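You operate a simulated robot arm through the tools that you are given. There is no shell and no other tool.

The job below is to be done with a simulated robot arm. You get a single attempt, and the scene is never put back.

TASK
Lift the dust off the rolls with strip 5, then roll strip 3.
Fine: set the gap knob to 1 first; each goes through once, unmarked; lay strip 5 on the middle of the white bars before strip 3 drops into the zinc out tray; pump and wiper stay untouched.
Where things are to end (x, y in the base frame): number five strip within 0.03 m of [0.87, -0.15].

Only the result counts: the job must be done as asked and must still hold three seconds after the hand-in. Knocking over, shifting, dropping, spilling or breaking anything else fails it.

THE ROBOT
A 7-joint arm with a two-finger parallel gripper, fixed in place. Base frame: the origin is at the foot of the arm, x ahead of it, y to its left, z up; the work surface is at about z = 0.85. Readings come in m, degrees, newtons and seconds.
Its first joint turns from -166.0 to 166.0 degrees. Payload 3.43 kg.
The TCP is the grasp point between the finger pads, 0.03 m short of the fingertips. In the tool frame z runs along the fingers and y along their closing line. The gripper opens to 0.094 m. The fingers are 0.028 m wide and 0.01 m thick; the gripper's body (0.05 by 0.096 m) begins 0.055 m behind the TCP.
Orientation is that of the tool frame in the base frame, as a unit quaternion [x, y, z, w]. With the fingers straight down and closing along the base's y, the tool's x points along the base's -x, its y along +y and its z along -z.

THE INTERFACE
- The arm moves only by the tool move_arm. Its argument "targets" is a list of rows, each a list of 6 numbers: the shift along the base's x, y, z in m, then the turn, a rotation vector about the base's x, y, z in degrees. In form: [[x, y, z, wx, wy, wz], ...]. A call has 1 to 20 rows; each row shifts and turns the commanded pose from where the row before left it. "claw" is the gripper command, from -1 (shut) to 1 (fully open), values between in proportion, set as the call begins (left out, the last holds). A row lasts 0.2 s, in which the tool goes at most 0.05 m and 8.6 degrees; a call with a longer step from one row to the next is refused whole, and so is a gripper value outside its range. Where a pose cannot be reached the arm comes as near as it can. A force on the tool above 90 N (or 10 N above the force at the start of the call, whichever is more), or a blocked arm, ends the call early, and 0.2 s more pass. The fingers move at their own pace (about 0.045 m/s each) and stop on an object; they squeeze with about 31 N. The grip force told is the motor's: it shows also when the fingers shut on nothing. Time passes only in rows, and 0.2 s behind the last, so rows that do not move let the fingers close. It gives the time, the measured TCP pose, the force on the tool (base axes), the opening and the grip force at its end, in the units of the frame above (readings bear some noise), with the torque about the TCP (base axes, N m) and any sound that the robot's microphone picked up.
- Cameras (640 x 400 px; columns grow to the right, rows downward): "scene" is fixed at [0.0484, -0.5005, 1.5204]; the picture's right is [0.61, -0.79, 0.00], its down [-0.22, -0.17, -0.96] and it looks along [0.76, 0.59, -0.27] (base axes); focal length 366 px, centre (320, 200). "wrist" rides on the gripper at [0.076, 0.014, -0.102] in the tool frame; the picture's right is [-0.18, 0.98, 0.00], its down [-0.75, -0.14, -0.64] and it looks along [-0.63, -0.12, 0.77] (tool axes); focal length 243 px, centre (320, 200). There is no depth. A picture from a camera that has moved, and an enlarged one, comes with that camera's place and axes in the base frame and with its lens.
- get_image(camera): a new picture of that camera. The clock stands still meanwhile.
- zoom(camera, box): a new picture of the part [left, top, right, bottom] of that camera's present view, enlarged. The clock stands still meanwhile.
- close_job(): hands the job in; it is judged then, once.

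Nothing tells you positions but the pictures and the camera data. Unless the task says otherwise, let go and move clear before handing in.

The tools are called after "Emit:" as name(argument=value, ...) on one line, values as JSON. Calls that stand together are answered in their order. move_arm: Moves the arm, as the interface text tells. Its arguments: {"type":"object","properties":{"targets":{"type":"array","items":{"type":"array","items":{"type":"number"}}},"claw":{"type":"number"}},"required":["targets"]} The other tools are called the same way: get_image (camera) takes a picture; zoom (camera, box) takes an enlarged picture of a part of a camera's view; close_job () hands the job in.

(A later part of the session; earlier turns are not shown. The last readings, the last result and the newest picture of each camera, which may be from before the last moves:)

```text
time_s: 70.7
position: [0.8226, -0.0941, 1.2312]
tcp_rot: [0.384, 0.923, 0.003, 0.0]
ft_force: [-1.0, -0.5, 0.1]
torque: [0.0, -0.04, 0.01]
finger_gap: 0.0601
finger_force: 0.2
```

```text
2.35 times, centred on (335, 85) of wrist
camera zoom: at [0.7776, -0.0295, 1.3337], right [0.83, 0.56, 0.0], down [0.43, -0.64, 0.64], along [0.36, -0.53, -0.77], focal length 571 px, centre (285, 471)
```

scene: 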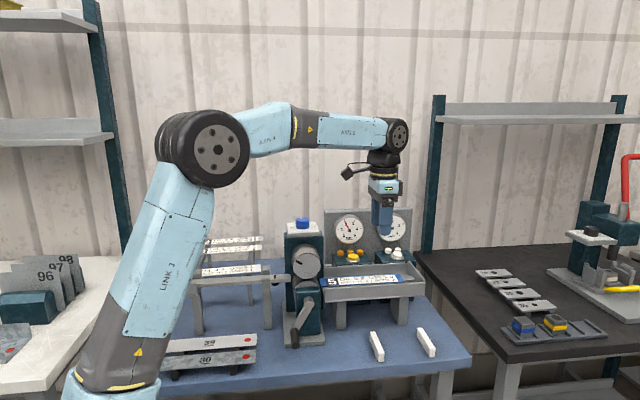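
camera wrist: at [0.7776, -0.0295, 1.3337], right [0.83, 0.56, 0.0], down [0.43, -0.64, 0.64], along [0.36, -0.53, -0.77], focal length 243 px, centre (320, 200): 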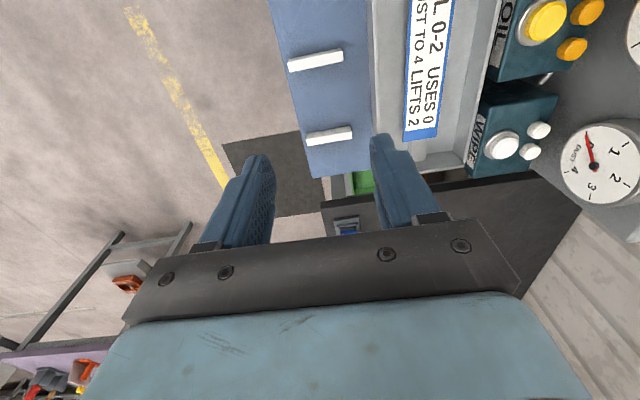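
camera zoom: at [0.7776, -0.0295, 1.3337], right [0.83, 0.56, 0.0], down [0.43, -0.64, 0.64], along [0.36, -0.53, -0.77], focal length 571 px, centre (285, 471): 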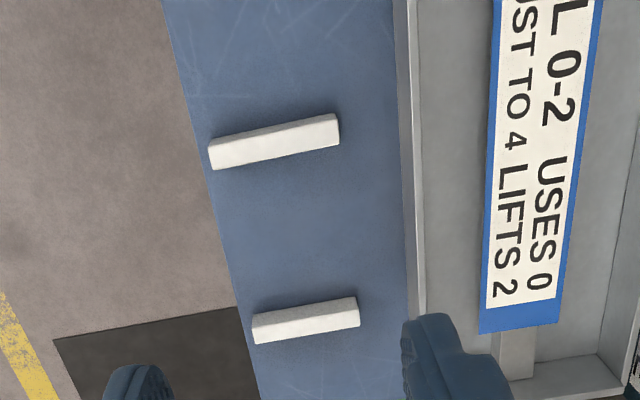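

Strip 5 rests on the tray's centre rib at about z = 0.994, centred near s = 0.637, n = 0.646, with room for the fingers between the tray walls. I'll move above it, gripping slightly to the exit side of centre to stay away from the mill.

Emit:
move_arm(targets=[[0.034, 0.0275, 0, 0, 0, 0], [0.034, 0.0275, 0, 0, 0, 0], [0.0341, 0.0276, 0, 0, 0, 0.2], [0, 0, -0.04, 0, 0, 0], [0, 0, -0.04, 0, 0, 0], [0, 0, -0.04, 0, 0, 0]], claw=0.53)

Emit:
get_image(camera="wrist")

Emit:
zoom(camera="scene", box=[290, 220, 450, 320])

```text
time_s: 72.1
position: [0.9234, -0.0091, 1.1113]
tcp_rot: [0.38, 0.925, 0.003, 0.0]
ft_force: [-0.5, -0.4, 0.4]
torque: [0.05, 0.01, 0.02]
finger_gap: 0.0719
finger_force: 0.0
```

```text
taken
camera wrist: at [0.8789, 0.0541, 1.2139], right [0.82, 0.57, 0.0], down [0.43, -0.63, 0.64], along [0.37, -0.52, -0.77], focal length 243 px, centre (320, 200)
```

wrist: 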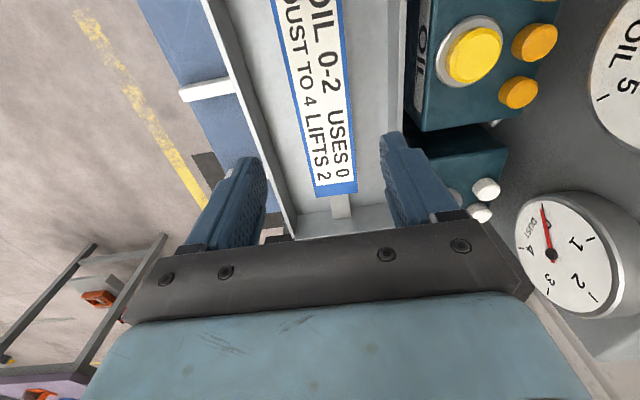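

```text
4.00 times, centred on (370, 270) of scene
camera zoom: at [0.0484, -0.5005, 1.5204], right [0.61, -0.79, 0.0], down [-0.22, -0.17, -0.96], along [0.76, 0.59, -0.27], focal length 1462 px, centre (120, -80)
```

zoom: 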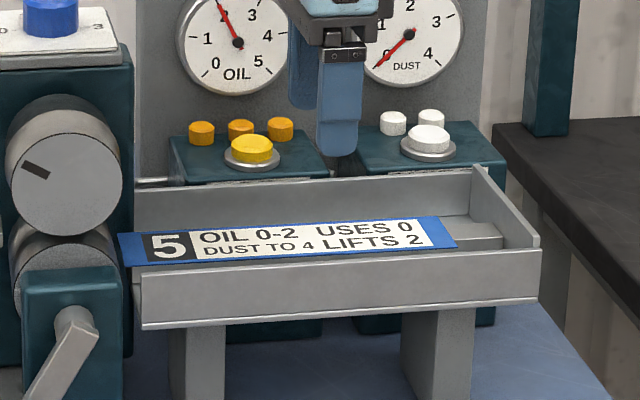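

Strip 5 is centred between the fingers. I'm lowering into the tray to grip it.

Emit:
move_arm(targets=[[0.0007, 0.0007, -0.04, 0, 0, 0], [0, 0, -0.035, 0, 0, 0], [0, 0, -0.026, 0, 0, 0]])

Emit:
get_image(camera="wrist")

Emit:
zoom(camera="scene", box=[290, 220, 450, 320])

```text
time_s: 72.9
position: [0.9246, -0.0098, 1.0099]
tcp_rot: [0.381, 0.925, 0.004, 0.0]
ft_force: [0.4, 0.0, 0.8]
torque: [0.01, -0.01, -0.03]
finger_gap: 0.0718
finger_force: 0.1
```

```text
taken
camera wrist: at [0.88, 0.054, 1.1126], right [0.82, 0.57, 0.01], down [0.43, -0.63, 0.64], along [0.37, -0.52, -0.77], focal length 243 px, centre (320, 200)
```

wrist: 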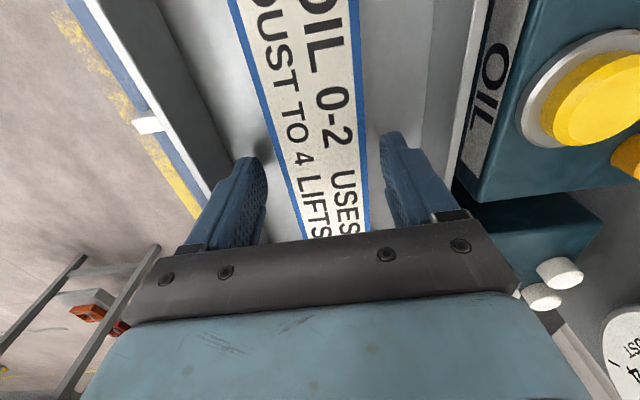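

```text
4.00 times, centred on (370, 270) of scene
camera zoom: at [0.0484, -0.5005, 1.5204], right [0.61, -0.79, 0.0], down [-0.22, -0.17, -0.96], along [0.76, 0.59, -0.27], focal length 1462 px, centre (120, -80)
```

zoom: 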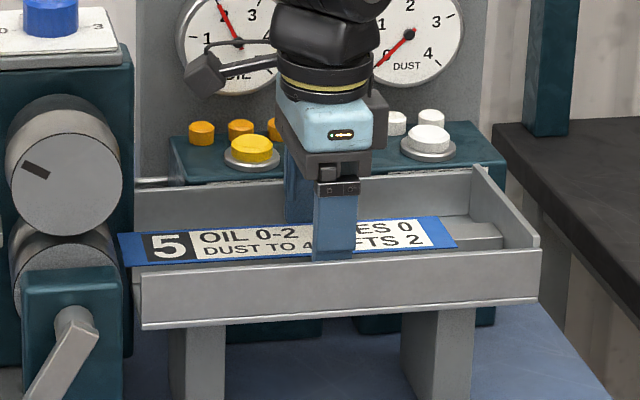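

The fingers straddle strip 5 inside the tray, clear of the buttons. I'm closing and lifting gently.

Emit:
move_arm(targets=[[0, 0, 0, 0, 0, 0], [0, 0, 0, 0, 0, 0], [0, 0, 0, 0, 0, 0], [0, 0, 0, 0, 0, 0]], claw=-1)

Emit:
move_arm(targets=[[0, 0, 0.01, 0, 0, 0], [0, 0, 0.03, 0, 0, 0], [0, 0, 0.04, 0, 0, 0], [0, 0, 0.04, 0, 0, 0]])

Emit:
get_image(camera="wrist")

Emit:
zoom(camera="scene", box=[290, 220, 450, 320])

```text
time_s: 73.9
position: [0.9251, -0.0092, 1.01]
tcp_rot: [0.381, 0.925, 0.003, 0.0]
ft_force: [-0.4, 0.4, 0.0]
torque: [-0.02, 0.0, -0.03]
finger_gap: 0.0488
finger_force: 30.7
```

```text
time_s: 74.9
position: [0.9273, -0.0106, 1.1296]
tcp_rot: [0.381, 0.925, 0.001, 0.0]
ft_force: [0.2, 0.1, -0.7]
torque: [0.0, 0.03, -0.03]
finger_gap: 0.0488
finger_force: 31.2
```

```text
taken
camera wrist: at [0.8817, 0.0534, 1.2329], right [0.82, 0.57, 0.0], down [0.44, -0.63, 0.64], along [0.37, -0.52, -0.77], focal length 243 px, centre (320, 200)
```

wrist: 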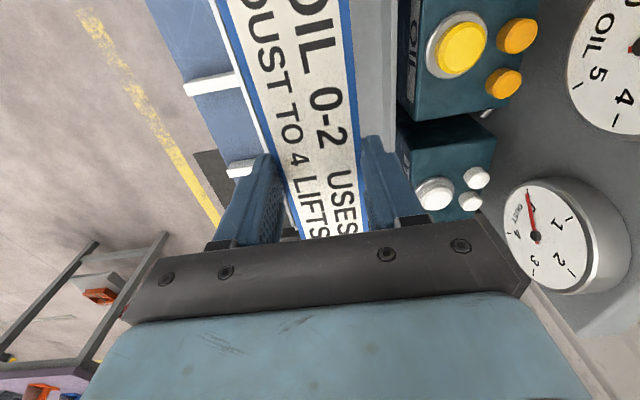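

```text
4.00 times, centred on (370, 270) of scene
camera zoom: at [0.0484, -0.5005, 1.5204], right [0.61, -0.79, 0.0], down [-0.22, -0.17, -0.96], along [0.76, 0.59, -0.27], focal length 1462 px, centre (120, -80)
```

zoom: 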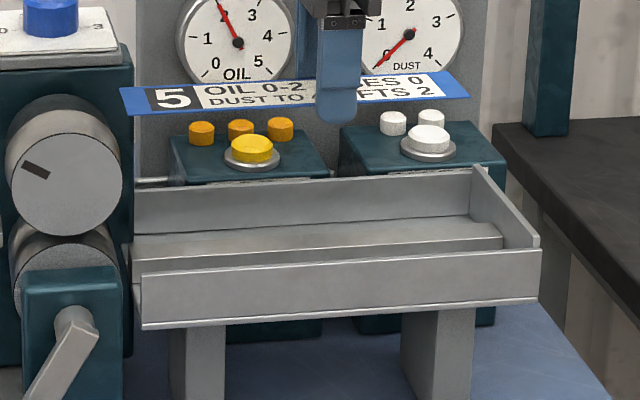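

Strip 5 is held level and the tray is empty. I'm carrying it forward over the front wall to above the white bars.

Emit:
move_arm(targets=[[-0.0103, -0.0391, 0, 0, 0, 0], [-0.0103, -0.0391, 0, 0, 0, -0.2], [-0.0103, -0.0391, 0, 0, 0, -0.2], [-0.0104, -0.039, 0, 0, 0, 0], [0, 0, -0.04, 0, 0, 0], [0, 0, -0.045, 0, 0, 0], [0, 0, -0.045, 0, 0, 0], [0, 0, -0.045, 0, 0, 0]])

Emit:
get_image(camera="wrist")

Emit:
zoom(camera="scene", box=[320, 270, 480, 370])

```text
time_s: 76.7
position: [0.8836, -0.166, 0.954]
tcp_rot: [0.383, 0.924, 0.003, 0.0]
ft_force: [0.0, 0.7, 0.2]
torque: [-0.01, -0.03, 0.0]
finger_gap: 0.0491
finger_force: 30.4
```

```text
taken
camera wrist: at [0.8392, -0.1022, 1.0573], right [0.83, 0.56, 0.01], down [0.43, -0.64, 0.64], along [0.36, -0.53, -0.77], focal length 243 px, centre (320, 200)
```

wrist: 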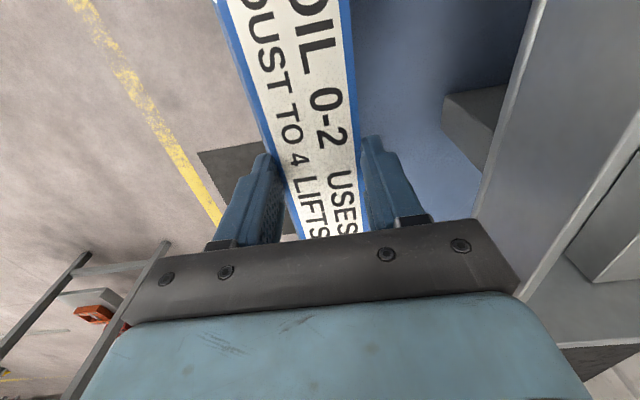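

```text
4.00 times, centred on (400, 320) of scene
camera zoom: at [0.0484, -0.5005, 1.5204], right [0.61, -0.79, 0.0], down [-0.22, -0.17, -0.96], along [0.76, 0.59, -0.27], focal length 1462 px, centre (0, -280)
```

zoom: 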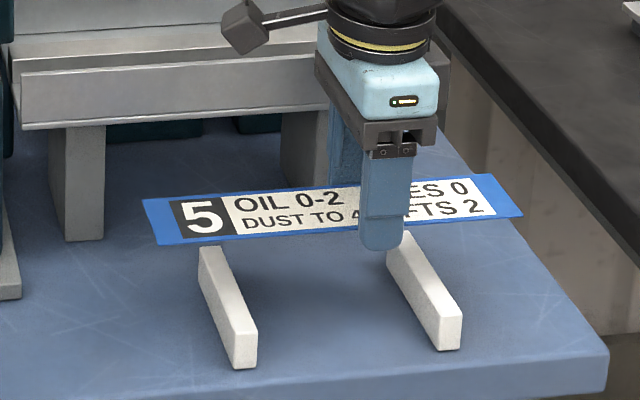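

Strip 5 is centred over both bars, within a few millimetres of the target. I'm lowering it gently.

Emit:
move_arm(targets=[[0.001, 0, -0.025, 0, 0, 0], [0.001, 0, -0.02, 0, 0, 0], [0, 0, -0.01, 0, 0, 0], [0, 0, 0, 0, 0, 0]])

Emit:
zoom(camera="scene", box=[340, 290, 460, 365])

```text
time_s: 77.7
position: [0.8845, -0.1665, 0.8999]
tcp_rot: [0.383, 0.924, 0.002, 0.0]
ft_force: [-0.3, 0.3, 3.3]
torque: [0.13, 0.21, 0.01]
finger_gap: 0.0489
finger_force: 30.9
```

```text
5.33 times, centred on (400, 328) of scene
camera zoom: at [0.0484, -0.5005, 1.5204], right [0.61, -0.79, 0.0], down [-0.22, -0.17, -0.96], along [0.76, 0.59, -0.27], focal length 1949 px, centre (-107, -480)
```

zoom: 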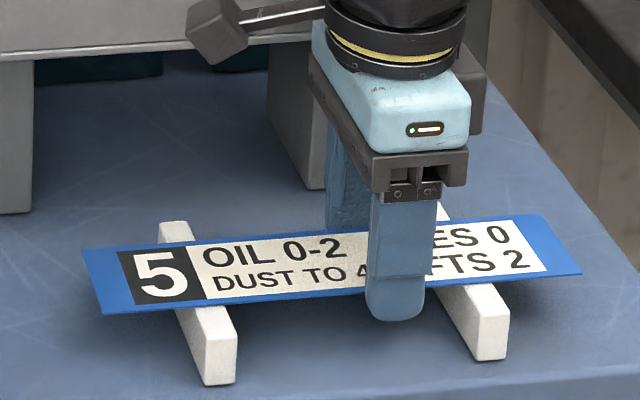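

The strip has touched down (about 3 N). I'm releasing it and lifting straight up.

Emit:
move_arm(targets=[[0, 0, 0, 0, 0, 0], [0, 0, 0, 0, 0, 0], [0, 0, 0, 0, 0, 0]], claw=0.5)

Emit:
move_arm(targets=[[0, 0, 0.01, 0, 0, 0], [0, 0, 0.03, 0, 0, 0], [0, 0, 0.045, 0, 0, 0], [0, 0, 0.045, 0, 0, 0], [0, 0, 0.045, 0, 0, 0], [0, 0, 0.045, 0, 0, 0], [0, 0, 0.045, 0, 0, 0], [0, 0, 0.045, 0, 0, 0]])

Emit:
get_image(camera="wrist")

Emit:
zoom(camera="scene", box=[340, 290, 460, 365])

```text
time_s: 78.5
position: [0.8863, -0.1658, 0.8995]
tcp_rot: [0.383, 0.924, 0.003, 0.0]
ft_force: [-1.0, -0.6, -0.5]
torque: [-0.02, -0.02, 0.0]
finger_gap: 0.0707
finger_force: 0.1
```

```text
time_s: 80.3
position: [0.8856, -0.1661, 1.2109]
tcp_rot: [0.385, 0.923, 0.001, 0.0]
ft_force: [0.0, -0.2, -0.2]
torque: [-0.04, -0.02, 0.0]
finger_gap: 0.0705
finger_force: 0.0
```

```text
taken
camera wrist: at [0.8419, -0.1023, 1.3131], right [0.83, 0.56, 0.0], down [0.43, -0.64, 0.64], along [0.36, -0.53, -0.77], focal length 243 px, centre (320, 200)
```

wrist: 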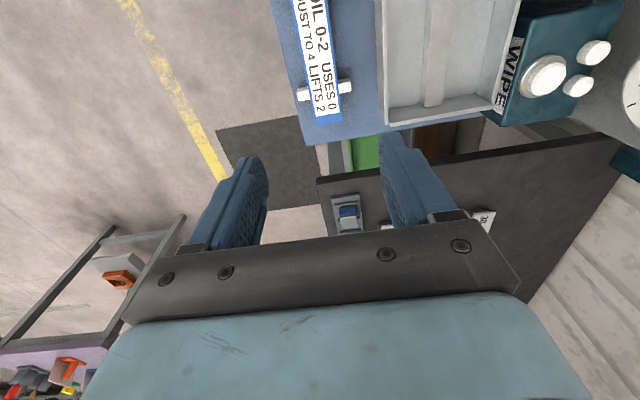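

```text
5.33 times, centred on (400, 328) of scene
camera zoom: at [0.0484, -0.5005, 1.5204], right [0.61, -0.79, 0.0], down [-0.22, -0.17, -0.96], along [0.76, 0.59, -0.27], focal length 1949 px, centre (-107, -480)
```

zoom: 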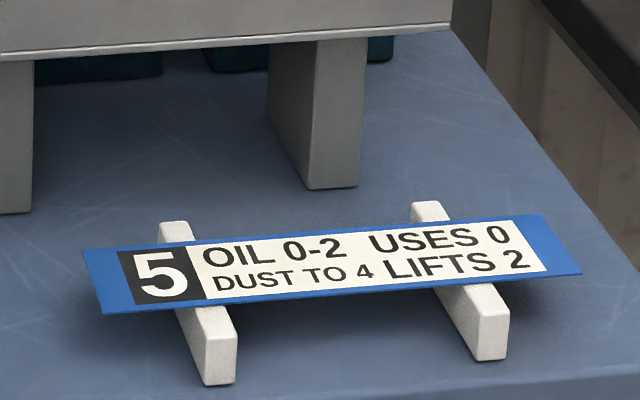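

Strip 5 lies on the middle of the bars, centred at about (0.869, -0.149), clean and unmarked. Next is strip 3: I'm raising up and moving around the mill to above the rack.

Emit:
move_arm(targets=[[-0.0207, 0.0395, 0.015, 0, 0, 0], [-0.0207, 0.0395, 0.015, 0, 0, 0], [-0.0207, 0.0395, 0.015, 0, 0, 0], [-0.0207, 0.0395, 0.015, 0, 0, 0], [-0.0207, 0.0395, 0.005, 0, 0, 0], [-0.0207, 0.0395, 0.0, 0, 0, 0], [-0.0207, 0.0395, 0.0, 0, 0, 0], [-0.0207, 0.0396, 0.0, 0, 0, 0], [0.0067, 0.0444, 0, 0, 0, 0], [0.0067, 0.0444, 0, 0, 0, 0], [0.0067, 0.0444, 0, 0, 0, 0], [0.0067, 0.0444, 0, 0, 0, 0], [0.0067, 0.0444, 0, 0, 0, 0], [0.0067, 0.0444, 0, 0, 0, 0], [0.0067, 0.0444, 0, 0, 0, 0], [0.0067, 0.0444, 0, 0, 0, 0], [0.0067, 0.0444, 0, 0, 0, 0]], claw=0.53)

Emit:
move_arm(targets=[[0, 0, -0.045, 0, 0, 0], [0, 0, -0.045, 0, 0, 0]])

Emit:
get_image(camera="wrist")

Emit:
zoom(camera="wrist", box=[220, 0, 460, 220])

Emit:
get_image(camera="scene")

```text
time_s: 83.9
position: [0.7746, 0.5277, 1.2757]
tcp_rot: [0.383, 0.924, 0.003, 0.001]
ft_force: [-0.1, 0.4, 0.0]
torque: [-0.06, -0.03, 0.05]
finger_gap: 0.0718
finger_force: 0.1
out of reach, approached as far as the arm can: row 17
```

```text
time_s: 84.5
position: [0.7758, 0.5281, 1.1856]
tcp_rot: [0.384, 0.923, 0.002, 0.0]
ft_force: [-0.4, -0.8, -0.6]
torque: [0.06, -0.01, 0.0]
finger_gap: 0.072
finger_force: 0.0
```

```text
taken
camera wrist: at [0.7315, 0.5914, 1.288], right [0.83, 0.56, 0.01], down [0.43, -0.64, 0.64], along [0.36, -0.53, -0.77], focal length 243 px, centre (320, 200)
```

wrist: 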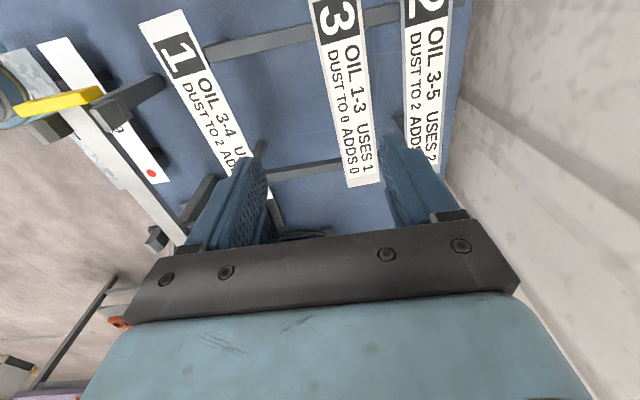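

```text
1.82 times, centred on (340, 110) of wrist
camera zoom: at [0.7315, 0.5914, 1.288], right [0.83, 0.56, 0.01], down [0.43, -0.64, 0.64], along [0.36, -0.53, -0.77], focal length 441 px, centre (284, 364)
```

zoom: 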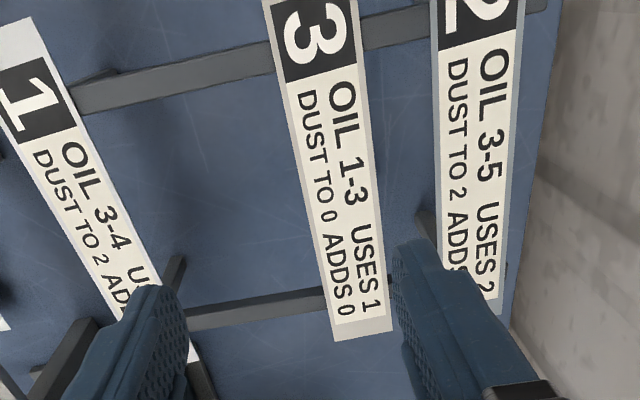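

```text
taken
```

scene: 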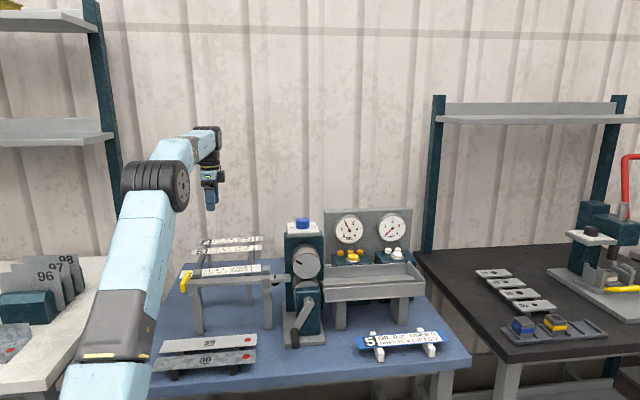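

Strip 3 is centred at about (0.823, 0.5255), lying at about -42°. The reach is tight up high, so I'll move out while descending, gripping about 0.05 m toward its number end.

Emit:
move_arm(targets=[[0, 0, -0.04, 0, 0, 1.5], [0.002, 0.006, -0.04, 0, 0, 1.5], [0.004, 0.0125, 0, 0, 0, 0], [0.0038, 0.0125, 0, 0, 0, 0], [0, 0, 0, 0, 0, 0]])

Emit:
get_image(camera="wrist")

Emit:
zoom(camera="wrist", box=[200, 0, 440, 240])

```text
time_s: 85.7
position: [0.7859, 0.558, 1.1049]
tcp_rot: [0.359, 0.933, 0.003, 0.0]
ft_force: [0.5, -0.3, 0.5]
torque: [0.01, 0.0, 0.02]
finger_gap: 0.072
finger_force: 0.0
```

```text
taken
camera wrist: at [0.7386, 0.6196, 1.2082], right [0.8, 0.61, 0.0], down [0.46, -0.61, 0.64], along [0.39, -0.51, -0.77], focal length 243 px, centre (320, 200)
```

wrist: 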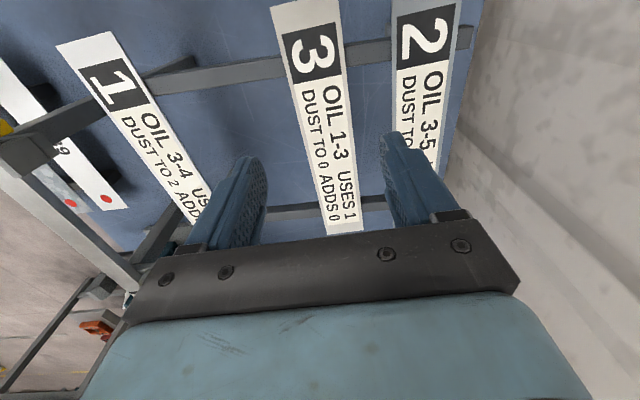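

```text
1.67 times, centred on (320, 120) of wrist
camera zoom: at [0.7386, 0.6196, 1.2082], right [0.8, 0.61, 0.0], down [0.46, -0.61, 0.64], along [0.39, -0.51, -0.77], focal length 404 px, centre (320, 333)
```

zoom: 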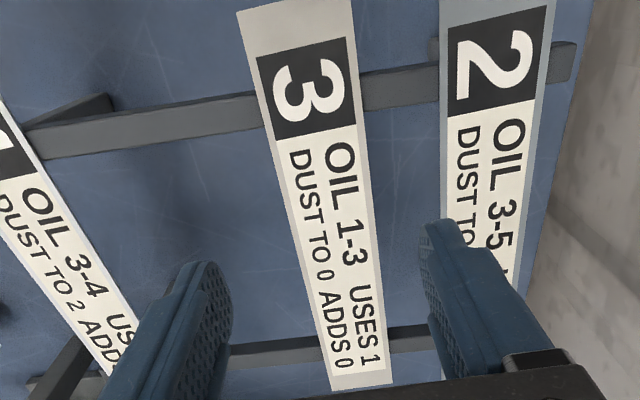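

Only a 2–3 mm correction is needed. I'm descending onto strip 3.

Emit:
move_arm(targets=[[0.001, 0.0008, -0.04, 0, 0, 0], [0.001, 0.0007, -0.04, 0, 0, 0], [0, 0, -0.02, 0, 0, 0], [0, 0, -0.0125, 0, 0, 0]])

Emit:
get_image(camera="wrist")

Emit:
zoom(camera="scene", box=[170, 210, 290, 285])

```text
time_s: 86.7
position: [0.7878, 0.5603, 0.9922]
tcp_rot: [0.359, 0.933, 0.003, 0.0]
ft_force: [0.6, -0.6, 0.1]
torque: [0.0, 0.0, -0.02]
finger_gap: 0.072
finger_force: 0.0
```

```text
taken
camera wrist: at [0.7405, 0.6209, 1.095], right [0.8, 0.61, 0.01], down [0.46, -0.61, 0.64], along [0.39, -0.51, -0.77], focal length 243 px, centre (320, 200)
```

wrist: 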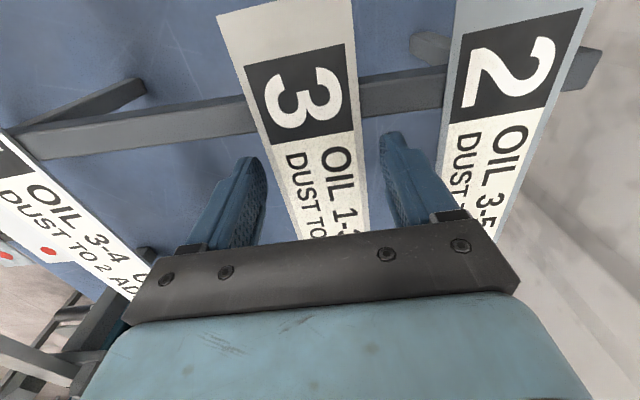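

```text
5.33 times, centred on (230, 248) of scene
camera zoom: at [0.0484, -0.5005, 1.5204], right [0.61, -0.79, 0.0], down [-0.22, -0.17, -0.96], along [0.76, 0.59, -0.27], focal length 1949 px, centre (800, -53)
```

zoom: 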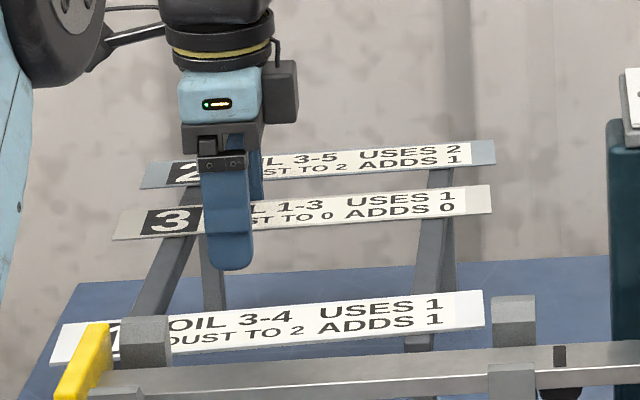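

The fingers straddle strip 3 with the tips just below it. I'm closing and lifting.

Emit:
move_arm(targets=[[0, 0, 0, 0, 0, 0], [0, 0, 0, 0, 0, 0], [0, 0, 0, 0, 0, 0], [0, 0, 0, 0, 0, 0]], claw=-1)

Emit:
move_arm(targets=[[0, 0, 0.01, 0, 0, 0], [0, 0, 0.02, 0, 0, 0], [0, 0, 0.03, 0, 0, 0], [0, 0, 0.04, 0, 0, 0]])

Emit:
get_image(camera="wrist")

Emit:
zoom(camera="scene", box=[170, 210, 290, 285])

```text
time_s: 87.7
position: [0.7887, 0.5591, 0.9925]
tcp_rot: [0.358, 0.934, 0.003, 0.0]
ft_force: [0.4, 0.3, 0.0]
torque: [0.01, -0.01, 0.01]
finger_gap: 0.0493
finger_force: 31.4
```

```text
time_s: 88.7
position: [0.7892, 0.5596, 1.0924]
tcp_rot: [0.36, 0.933, 0.002, 0.0]
ft_force: [0.4, 0.3, -0.8]
torque: [0.04, 0.05, -0.03]
finger_gap: 0.0495
finger_force: 31.0
```

```text
taken
camera wrist: at [0.7411, 0.6206, 1.195], right [0.8, 0.61, 0.0], down [0.46, -0.61, 0.64], along [0.39, -0.51, -0.77], focal length 243 px, centre (320, 200)
```

wrist: 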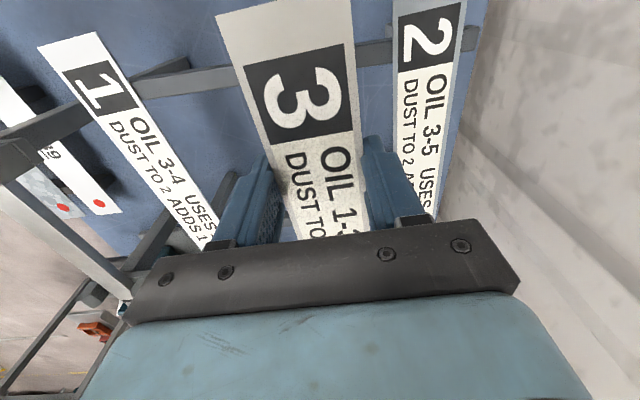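

```text
5.33 times, centred on (230, 248) of scene
camera zoom: at [0.0484, -0.5005, 1.5204], right [0.61, -0.79, 0.0], down [-0.22, -0.17, -0.96], along [0.76, 0.59, -0.27], focal length 1949 px, centre (800, -53)
```

zoom: 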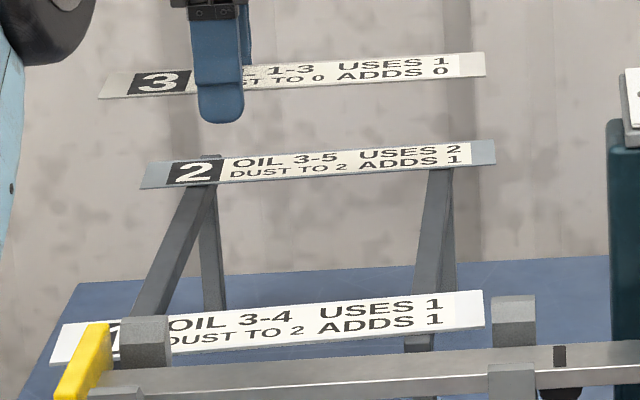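

Strip 3 is held level. I'll carry it to above the rail, keeping clear of the mill housing, then slide over the final position.

Emit:
move_arm(targets=[[0, 0, 0.035, 0, 0, 0], [-0.02215, -0.03145, 0, 0, 0, -0.6], [-0.02215, -0.03145, 0, 0, 0, -0.6], [-0.02215, -0.03145, 0, 0, 0, -0.6], [-0.02215, -0.03145, 0, 0, 0, -0.6], [-0.02215, -0.03145, 0, 0, 0, -0.6], [-0.02215, -0.03145, 0, 0, 0, 0], [-0.02215, -0.03145, 0, 0, 0, 0], [-0.02215, -0.03145, 0, 0, 0, 0], [0.0142, -0.0142, 0, 0, 0, 0], [0.0141, -0.0141, 0, 0, 0, 0], [0, 0, 0, 0, 0, 0]])

Emit:
zoom(camera="wrist", box=[200, 0, 440, 240])

Emit:
zoom(camera="scene", box=[170, 210, 330, 310])

```text
time_s: 91.3
position: [0.6384, 0.2796, 1.1279]
tcp_rot: [0.384, 0.923, 0.002, 0.0]
ft_force: [-0.2, 0.0, -1.2]
torque: [0.03, 0.08, -0.01]
finger_gap: 0.0493
finger_force: 31.1
```

```text
1.67 times, centred on (320, 120) of wrist
camera zoom: at [0.5947, 0.3432, 1.2301], right [0.83, 0.56, 0.0], down [0.43, -0.64, 0.64], along [0.36, -0.53, -0.77], focal length 404 px, centre (320, 333)
```

zoom: 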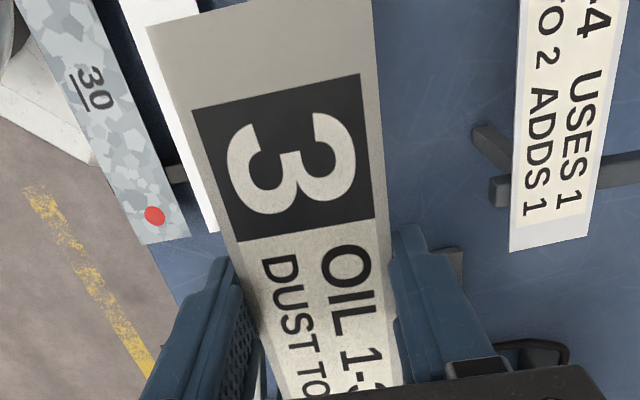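

```text
4.00 times, centred on (250, 260) of scene
camera zoom: at [0.0484, -0.5005, 1.5204], right [0.61, -0.79, 0.0], down [-0.22, -0.17, -0.96], along [0.76, 0.59, -0.27], focal length 1462 px, centre (600, -40)
```

zoom: 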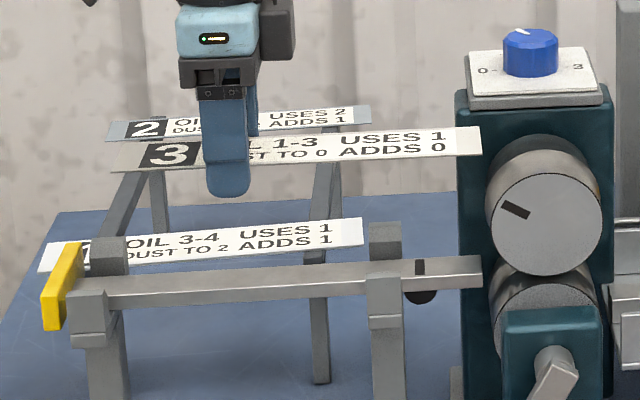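

Strip 3 is aligned over the rail. I'm lowering it in stages between the posts.

Emit:
move_arm(targets=[[0.0008, 0.0008, -0.03, 0, 0, 0], [0, 0, -0.026, 0, 0, 0], [0, 0, -0.015, 0, 0, 0], [0, 0, -0.012, 0, 0, 0], [0, 0, -0.006, 0, 0, 0]])

Emit:
zoom(camera="scene", box=[170, 240, 230, 300])

Emit:
zoom(camera="scene", box=[240, 240, 300, 300])

```text
time_s: 92.5
position: [0.6408, 0.2804, 1.0386]
tcp_rot: [0.383, 0.924, 0.002, 0.0]
ft_force: [0.1, 1.1, -1.0]
torque: [0.04, 0.02, -0.02]
finger_gap: 0.0493
finger_force: 31.4
```

```text
6.67 times, centred on (200, 270) of scene
camera zoom: at [0.0484, -0.5005, 1.5204], right [0.61, -0.79, 0.0], down [-0.22, -0.17, -0.96], along [0.76, 0.59, -0.27], focal length 2436 px, centre (1120, -267)
```

zoom: 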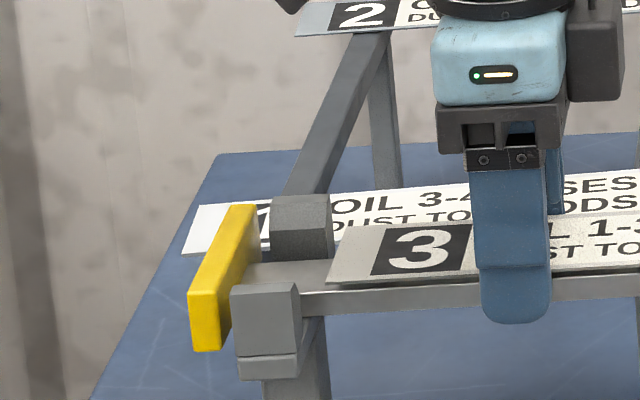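

```text
6.67 times, centred on (270, 270) of scene
camera zoom: at [0.0484, -0.5005, 1.5204], right [0.61, -0.79, 0.0], down [-0.22, -0.17, -0.96], along [0.76, 0.59, -0.27], focal length 2436 px, centre (653, -267)
```

zoom: 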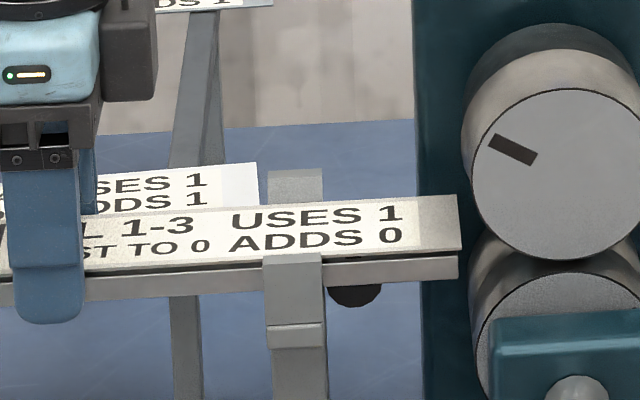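

Emit:
move_arm(targets=[[0, 0, -0.003, 0, 0, 0], [0, 0, -0.002, 0, 0, 0], [0, 0, -0.001, 0, 0, 0], [0, 0, 0, 0, 0, 0]])

Emit:
zoom(camera="scene", box=[240, 240, 300, 300])

```text
time_s: 93.5
position: [0.6401, 0.2804, 1.0336]
tcp_rot: [0.383, 0.924, 0.003, 0.0]
ft_force: [-0.3, 0.3, -1.0]
torque: [0.03, 0.04, -0.01]
finger_gap: 0.0493
finger_force: 31.0
```

```text
6.67 times, centred on (270, 270) of scene
camera zoom: at [0.0484, -0.5005, 1.5204], right [0.61, -0.79, 0.0], down [-0.22, -0.17, -0.96], along [0.76, 0.59, -0.27], focal length 2436 px, centre (653, -267)
```

zoom: 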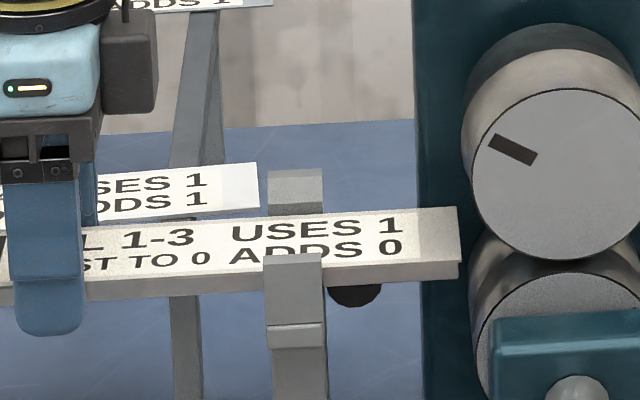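

Emit:
move_arm(targets=[[0, 0, -0.001, 0, 0, 0], [0, 0, -0.001, 0, 0, 0], [0, 0, 0, 0, 0, 0]])

Emit:
move_arm(targets=[[0.0085, -0.0085, 0, 0, 0, 0], [0.0085, -0.0085, 0, 0, 0, 0], [0, 0, 0, 0, 0, 0]])

Emit:
zoom(camera="scene", box=[235, 245, 325, 310])

```text
time_s: 94.3
position: [0.6399, 0.2802, 1.0311]
tcp_rot: [0.383, 0.924, 0.003, 0.001]
ft_force: [2.7, 1.4, 14.3]
torque: [-0.14, 0.0, 0.06]
finger_gap: 0.0494
finger_force: 30.8
```

```text
time_s: 95.1
position: [0.6558, 0.263, 1.0321]
tcp_rot: [0.384, 0.923, 0.004, 0.0]
ft_force: [-2.6, 4.4, 19.7]
torque: [0.32, 0.27, -0.16]
finger_gap: 0.0491
finger_force: 30.9
```

```text
6.15 times, centred on (280, 278) of scene
camera zoom: at [0.0484, -0.5005, 1.5204], right [0.61, -0.79, 0.0], down [-0.22, -0.17, -0.96], along [0.76, 0.59, -0.27], focal length 2249 px, centre (566, -277)
```

zoom: 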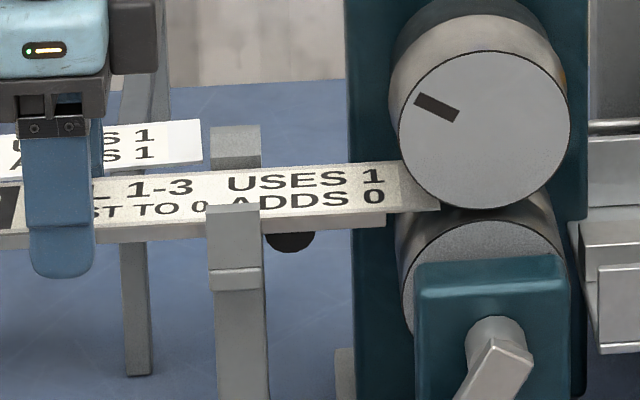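

The strip is pressing on the rail a bit (about 15–20 N), so I'll raise about 1.5 mm to relieve that before feeding on.

Emit:
move_arm(targets=[[0, 0, 0.001, 0, 0, 0], [0, 0, 0.0008, 0, 0, 0], [0, 0, 0, 0, 0, 0]])

Emit:
zoom(camera="scene", box=[235, 245, 325, 310])

```text
time_s: 95.9
position: [0.6581, 0.2636, 1.0326]
tcp_rot: [0.384, 0.923, 0.002, -0.001]
ft_force: [-0.1, -0.1, -1.4]
torque: [0.05, 0.04, 0.03]
finger_gap: 0.0491
finger_force: 31.1
```

```text
6.15 times, centred on (280, 278) of scene
camera zoom: at [0.0484, -0.5005, 1.5204], right [0.61, -0.79, 0.0], down [-0.22, -0.17, -0.96], along [0.76, 0.59, -0.27], focal length 2249 px, centre (566, -277)
```

zoom: 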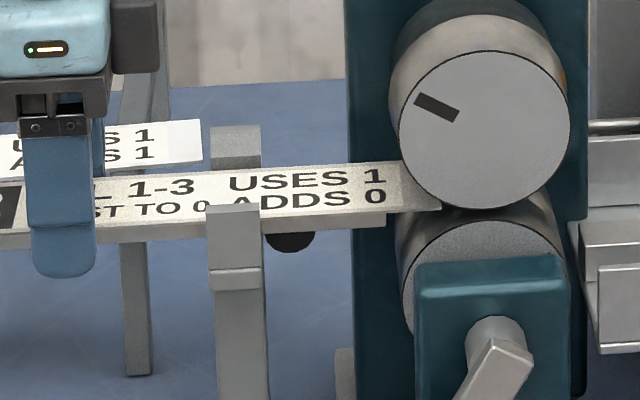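

Emit:
move_arm(targets=[[0.003, -0.003, 0, 0, 0, 0], [0.003, -0.003, 0, 0, 0, 0], [0.003, -0.003, 0, 0, 0, 0], [0.003, -0.003, 0, 0, 0, 0], [0, 0, 0, 0, 0, 0]])

Emit:
zoom(camera="scene", box=[235, 245, 325, 310])

```text
time_s: 97.1
position: [0.6692, 0.2511, 1.0326]
tcp_rot: [0.385, 0.923, 0.003, -0.001]
ft_force: [0.2, -0.3, -0.4]
torque: [0.06, 0.05, 0.01]
finger_gap: 0.0492
finger_force: 30.9
```

```text
6.15 times, centred on (280, 278) of scene
camera zoom: at [0.0484, -0.5005, 1.5204], right [0.61, -0.79, 0.0], down [-0.22, -0.17, -0.96], along [0.76, 0.59, -0.27], focal length 2249 px, centre (566, -277)
```

zoom: 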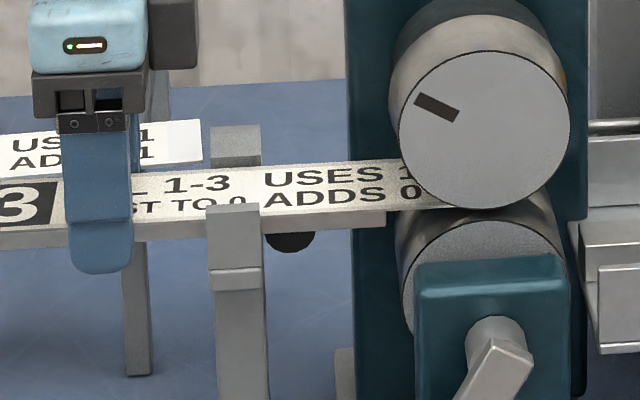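

Emit:
move_arm(targets=[[0.002, -0.002, 0, 0, 0, 0], [0.002, -0.002, 0, 0, 0, 0], [0.002, -0.002, 0, 0, 0, 0], [0.002, -0.002, 0, 0, 0, 0], [0, 0, 0, 0, 0, 0]])

Emit:
zoom(camera="scene", box=[235, 245, 325, 310])

```text
time_s: 98.3
position: [0.676, 0.2439, 1.0338]
tcp_rot: [0.384, 0.923, 0.004, 0.0]
ft_force: [-1.1, 0.0, -1.1]
torque: [0.05, 0.06, -0.04]
finger_gap: 0.0492
finger_force: 30.8
```

```text
6.15 times, centred on (280, 278) of scene
camera zoom: at [0.0484, -0.5005, 1.5204], right [0.61, -0.79, 0.0], down [-0.22, -0.17, -0.96], along [0.76, 0.59, -0.27], focal length 2249 px, centre (566, -277)
```

zoom: 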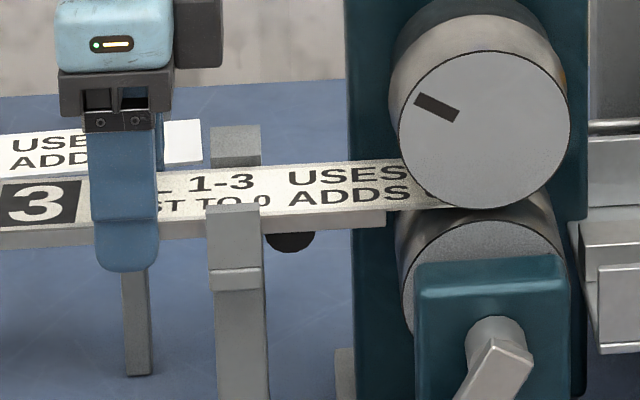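

Emit:
move_arm(targets=[[0.002, -0.002, 0, 0, 0, 0], [0.002, -0.002, 0, 0, 0, 0], [0.002, -0.002, 0, 0, 0, 0], [0.002, -0.002, 0, 0, 0, 0], [0, 0, 0, 0, 0, 0]])

Emit:
zoom(camera="scene", box=[235, 245, 325, 310])

```text
time_s: 99.5
position: [0.6852, 0.2348, 1.0318]
tcp_rot: [0.384, 0.923, 0.003, 0.0]
ft_force: [0.3, -0.6, -0.8]
torque: [0.04, 0.04, -0.02]
finger_gap: 0.049
finger_force: 30.8
```

```text
6.15 times, centred on (280, 278) of scene
camera zoom: at [0.0484, -0.5005, 1.5204], right [0.61, -0.79, 0.0], down [-0.22, -0.17, -0.96], along [0.76, 0.59, -0.27], focal length 2249 px, centre (566, -277)
```

zoom: 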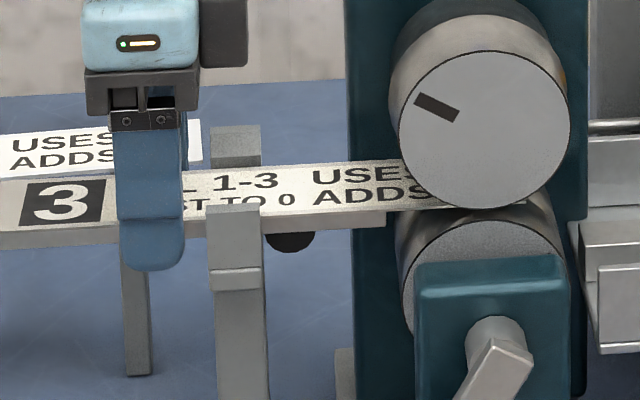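

The leading end is about 20 mm past the nip. I'll take one last small push, then release and lift off.

Emit:
move_arm(targets=[[0.002, -0.002, 0, 0, 0, 0], [0, 0, -0.0005, 0, 0, 0]])

Emit:
move_arm(targets=[[0, 0, 0, 0, 0, 0], [0, 0, 0, 0, 0, 0], [0, 0, 0, 0, 0, 0]], claw=0.5)

Emit:
move_arm(targets=[[0, 0, 0.02, 0, 0, 0], [0, 0, 0.04, 0, 0, 0], [0, 0, 0.045, 0, 0, 0], [0, 0, 0.045, 0, 0, 0]])

Emit:
zoom(camera="scene", box=[200, 220, 440, 370])

Emit:
zoom(camera="wrist", box=[240, 0, 400, 220])

```text
time_s: 100.1
position: [0.6865, 0.2338, 1.0326]
tcp_rot: [0.384, 0.923, 0.003, 0.001]
ft_force: [0.5, -0.1, 2.5]
torque: [-0.19, -0.34, -0.02]
finger_gap: 0.0494
finger_force: 31.1
```

```text
time_s: 100.9
position: [0.6876, 0.2327, 1.0319]
tcp_rot: [0.384, 0.924, 0.002, 0.0]
ft_force: [-0.2, 0.7, 0.3]
torque: [0.0, 0.0, -0.01]
finger_gap: 0.0707
finger_force: 0.1
```

```text
time_s: 101.9
position: [0.6868, 0.2337, 1.1825]
tcp_rot: [0.384, 0.923, 0.001, -0.001]
ft_force: [1.1, -0.5, -0.2]
torque: [-0.02, 0.01, -0.01]
finger_gap: 0.0707
finger_force: 0.0
```

```text
2.67 times, centred on (320, 295) of scene
camera zoom: at [0.0484, -0.5005, 1.5204], right [0.61, -0.79, 0.0], down [-0.22, -0.17, -0.96], along [0.76, 0.59, -0.27], focal length 975 px, centre (320, -53)
```

zoom: 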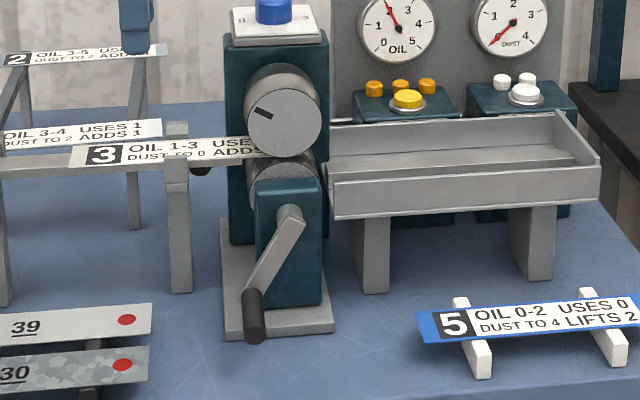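

```text
1.82 times, centred on (320, 110) of wrist
camera zoom: at [0.6431, 0.297, 1.2848], right [0.83, 0.56, 0.0], down [0.43, -0.64, 0.64], along [0.36, -0.53, -0.77], focal length 441 px, centre (320, 364)
```

zoom: 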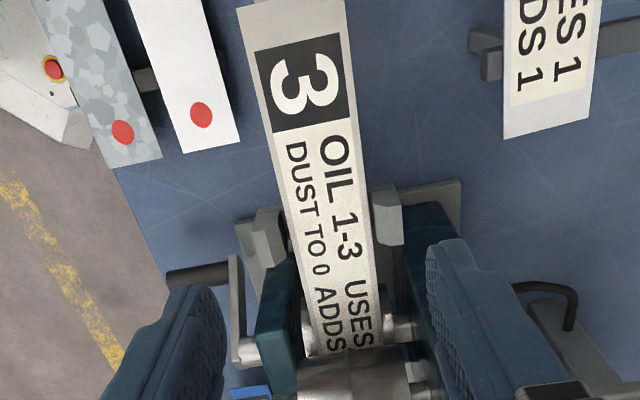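

Strip 3 is lying through the rolls, oil is at 2 and dust at 0. I'm going to the crank again with the tilted approach to where I left its handle.

Emit:
move_arm(targets=[[-0.0262, -0.034, 0, 0, 0, 8.2], [-0.0262, -0.034, 0, 0, 0, 8.2], [-0.0262, -0.034, 0, 0, 0, 8.2], [-0.0262, -0.034, 0, 0, 0, 8.2], [0, -0.04, 0, 0, 0, 8.2], [0, -0.04, 0, 0, 0, 8.2], [0, -0.041, 0, 0, 0, 8.2], [0, 0, 0, 0, 0, 8.2], [0, 0, 0, 0, 0, 8.2], [0, 0, 0, 0, 0, 8.2], [0, 0, 0, 0, 0, 8.0], [0, 0, -0.027, 5.66, -5.66, 0], [0, 0, -0.027, 5.66, -5.66, 0], [0, 0, -0.027, 5.66, -5.66, 0], [0, 0, -0.027, 5.66, -5.66, 0], [0, 0, -0.027, 5.66, -5.66, 0]], claw=0.28)

Emit:
get_image(camera="wrist")

Emit:
zoom(camera="scene", box=[200, 220, 440, 370])

```text
time_s: 105.3
position: [0.5813, -0.0233, 1.0465]
tcp_rot: [-0.359, 0.868, 0.134, 0.315]
ft_force: [-0.1, 0.1, 1.1]
torque: [-0.03, 0.0, -0.02]
finger_gap: 0.0603
finger_force: 0.1
```

```text
taken
camera wrist: at [0.4836, -0.1012, 1.0764], right [-0.6, 0.79, 0.12], down [0.22, 0.01, 0.98], along [0.77, 0.61, -0.18], focal length 243 px, centre (320, 200)
```

wrist: 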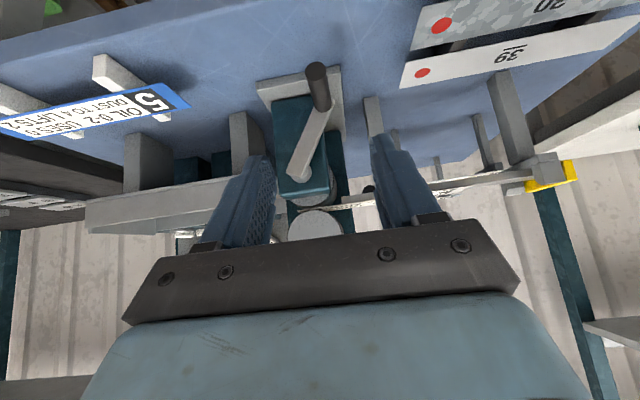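

```text
2.67 times, centred on (320, 295) of scene
camera zoom: at [0.0484, -0.5005, 1.5204], right [0.61, -0.79, 0.0], down [-0.22, -0.17, -0.96], along [0.76, 0.59, -0.27], focal length 975 px, centre (320, -53)
```

zoom: 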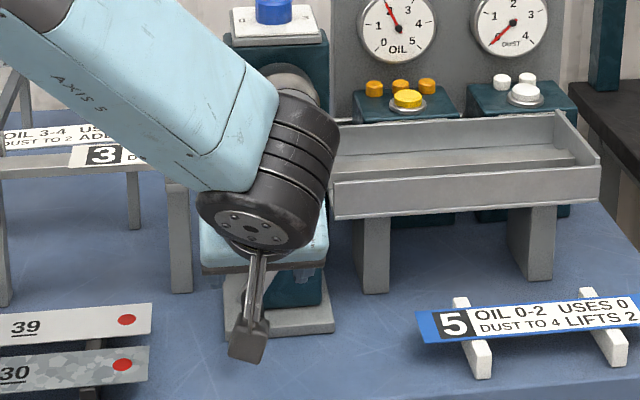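

The handle is lined up as before, so I'm moving in along the tool axis.

Emit:
move_arm(targets=[[0.0199, 0.0203, -0.034, 0, 0, 0], [0.0199, 0.0203, -0.034, 0, 0, 0], [0.0199, 0.0203, -0.034, 0, 0, 0]])

Emit:
get_image(camera="wrist")

```text
time_s: 106.1
position: [0.6409, 0.0368, 0.9459]
tcp_rot: [-0.359, 0.869, 0.133, 0.315]
ft_force: [-1.6, 0.4, 0.6]
torque: [0.0, -0.02, -0.04]
finger_gap: 0.0601
finger_force: 0.1
```

```text
taken
camera wrist: at [0.5432, -0.0406, 0.9753], right [-0.6, 0.79, 0.12], down [0.22, 0.01, 0.98], along [0.77, 0.61, -0.18], focal length 243 px, centre (320, 200)
```

wrist: 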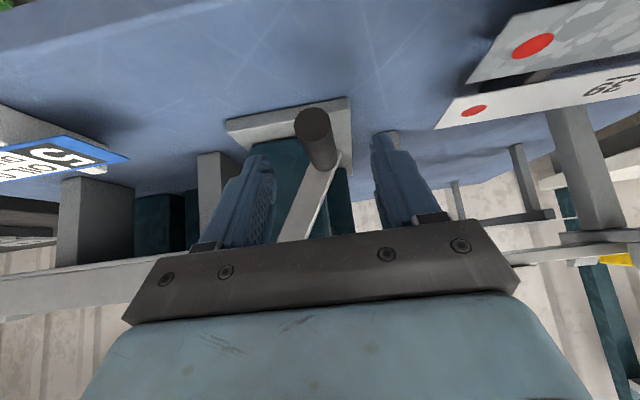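

Emit:
move_arm(targets=[[0.0102, 0.0106, -0.0178, 0, 0, 0], [0.0102, 0.0106, -0.0178, 0, 0, 0]])

Emit:
move_arm(targets=[[0, 0, 0, 0, 0, 0], [0, 0, 0, 0, 0, 0], [0, 0, 0, 0, 0, 0], [0, 0, 0, 0, 0, 0]], claw=-1)

Emit:
get_image(camera="wrist")

Emit:
zoom(camera="scene", box=[170, 210, 330, 310])

```text
time_s: 106.7
position: [0.662, 0.0591, 0.9099]
tcp_rot: [-0.359, 0.868, 0.133, 0.315]
ft_force: [0.6, 0.2, -0.4]
torque: [0.0, -0.01, -0.03]
finger_gap: 0.0602
finger_force: 0.1
```

```text
time_s: 107.7
position: [0.6628, 0.0581, 0.9094]
tcp_rot: [-0.359, 0.869, 0.134, 0.315]
ft_force: [3.3, -1.6, 2.5]
torque: [-0.01, 0.05, 0.01]
finger_gap: 0.0261
finger_force: 45.6
```

```text
taken
camera wrist: at [0.5643, -0.019, 0.9395], right [-0.6, 0.79, 0.12], down [0.22, 0.01, 0.98], along [0.77, 0.61, -0.18], focal length 243 px, centre (320, 200)
```

wrist: 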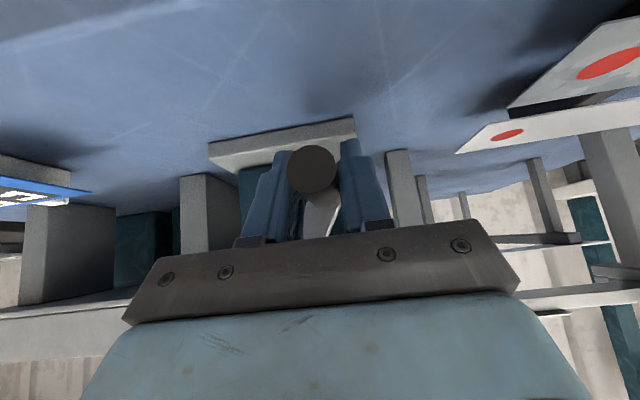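

```text
4.00 times, centred on (250, 260) of scene
camera zoom: at [0.0484, -0.5005, 1.5204], right [0.61, -0.79, 0.0], down [-0.22, -0.17, -0.96], along [0.76, 0.59, -0.27], focal length 1462 px, centre (600, -40)
```

zoom: 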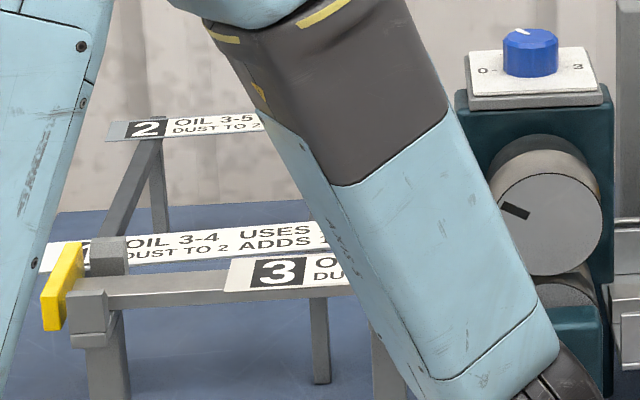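

Gripped. I'm cranking forward 20° first.

Emit:
move_arm(targets=[[-0.0043, 0.0043, 0.004, 0, 0, 0], [-0.004, 0.004, 0.0045, 0, 0, 0], [-0.0037, 0.0037, 0.005, 0, 0, 0], [-0.0034, 0.0034, 0.0054, 0, 0, 0]])

Emit:
zoom(camera="scene", box=[200, 210, 440, 340])

```text
time_s: 108.7
position: [0.6472, 0.0756, 0.9285]
tcp_rot: [-0.36, 0.869, 0.134, 0.314]
ft_force: [2.8, -4.9, 0.2]
torque: [0.33, -0.16, 0.04]
finger_gap: 0.0259
finger_force: 44.7
```

```text
2.67 times, centred on (320, 275) of scene
camera zoom: at [0.0484, -0.5005, 1.5204], right [0.61, -0.79, 0.0], down [-0.22, -0.17, -0.96], along [0.76, 0.59, -0.27], focal length 975 px, centre (320, 0)
```

zoom: 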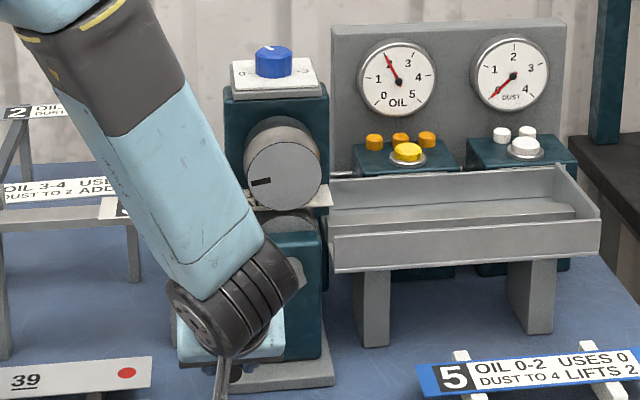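

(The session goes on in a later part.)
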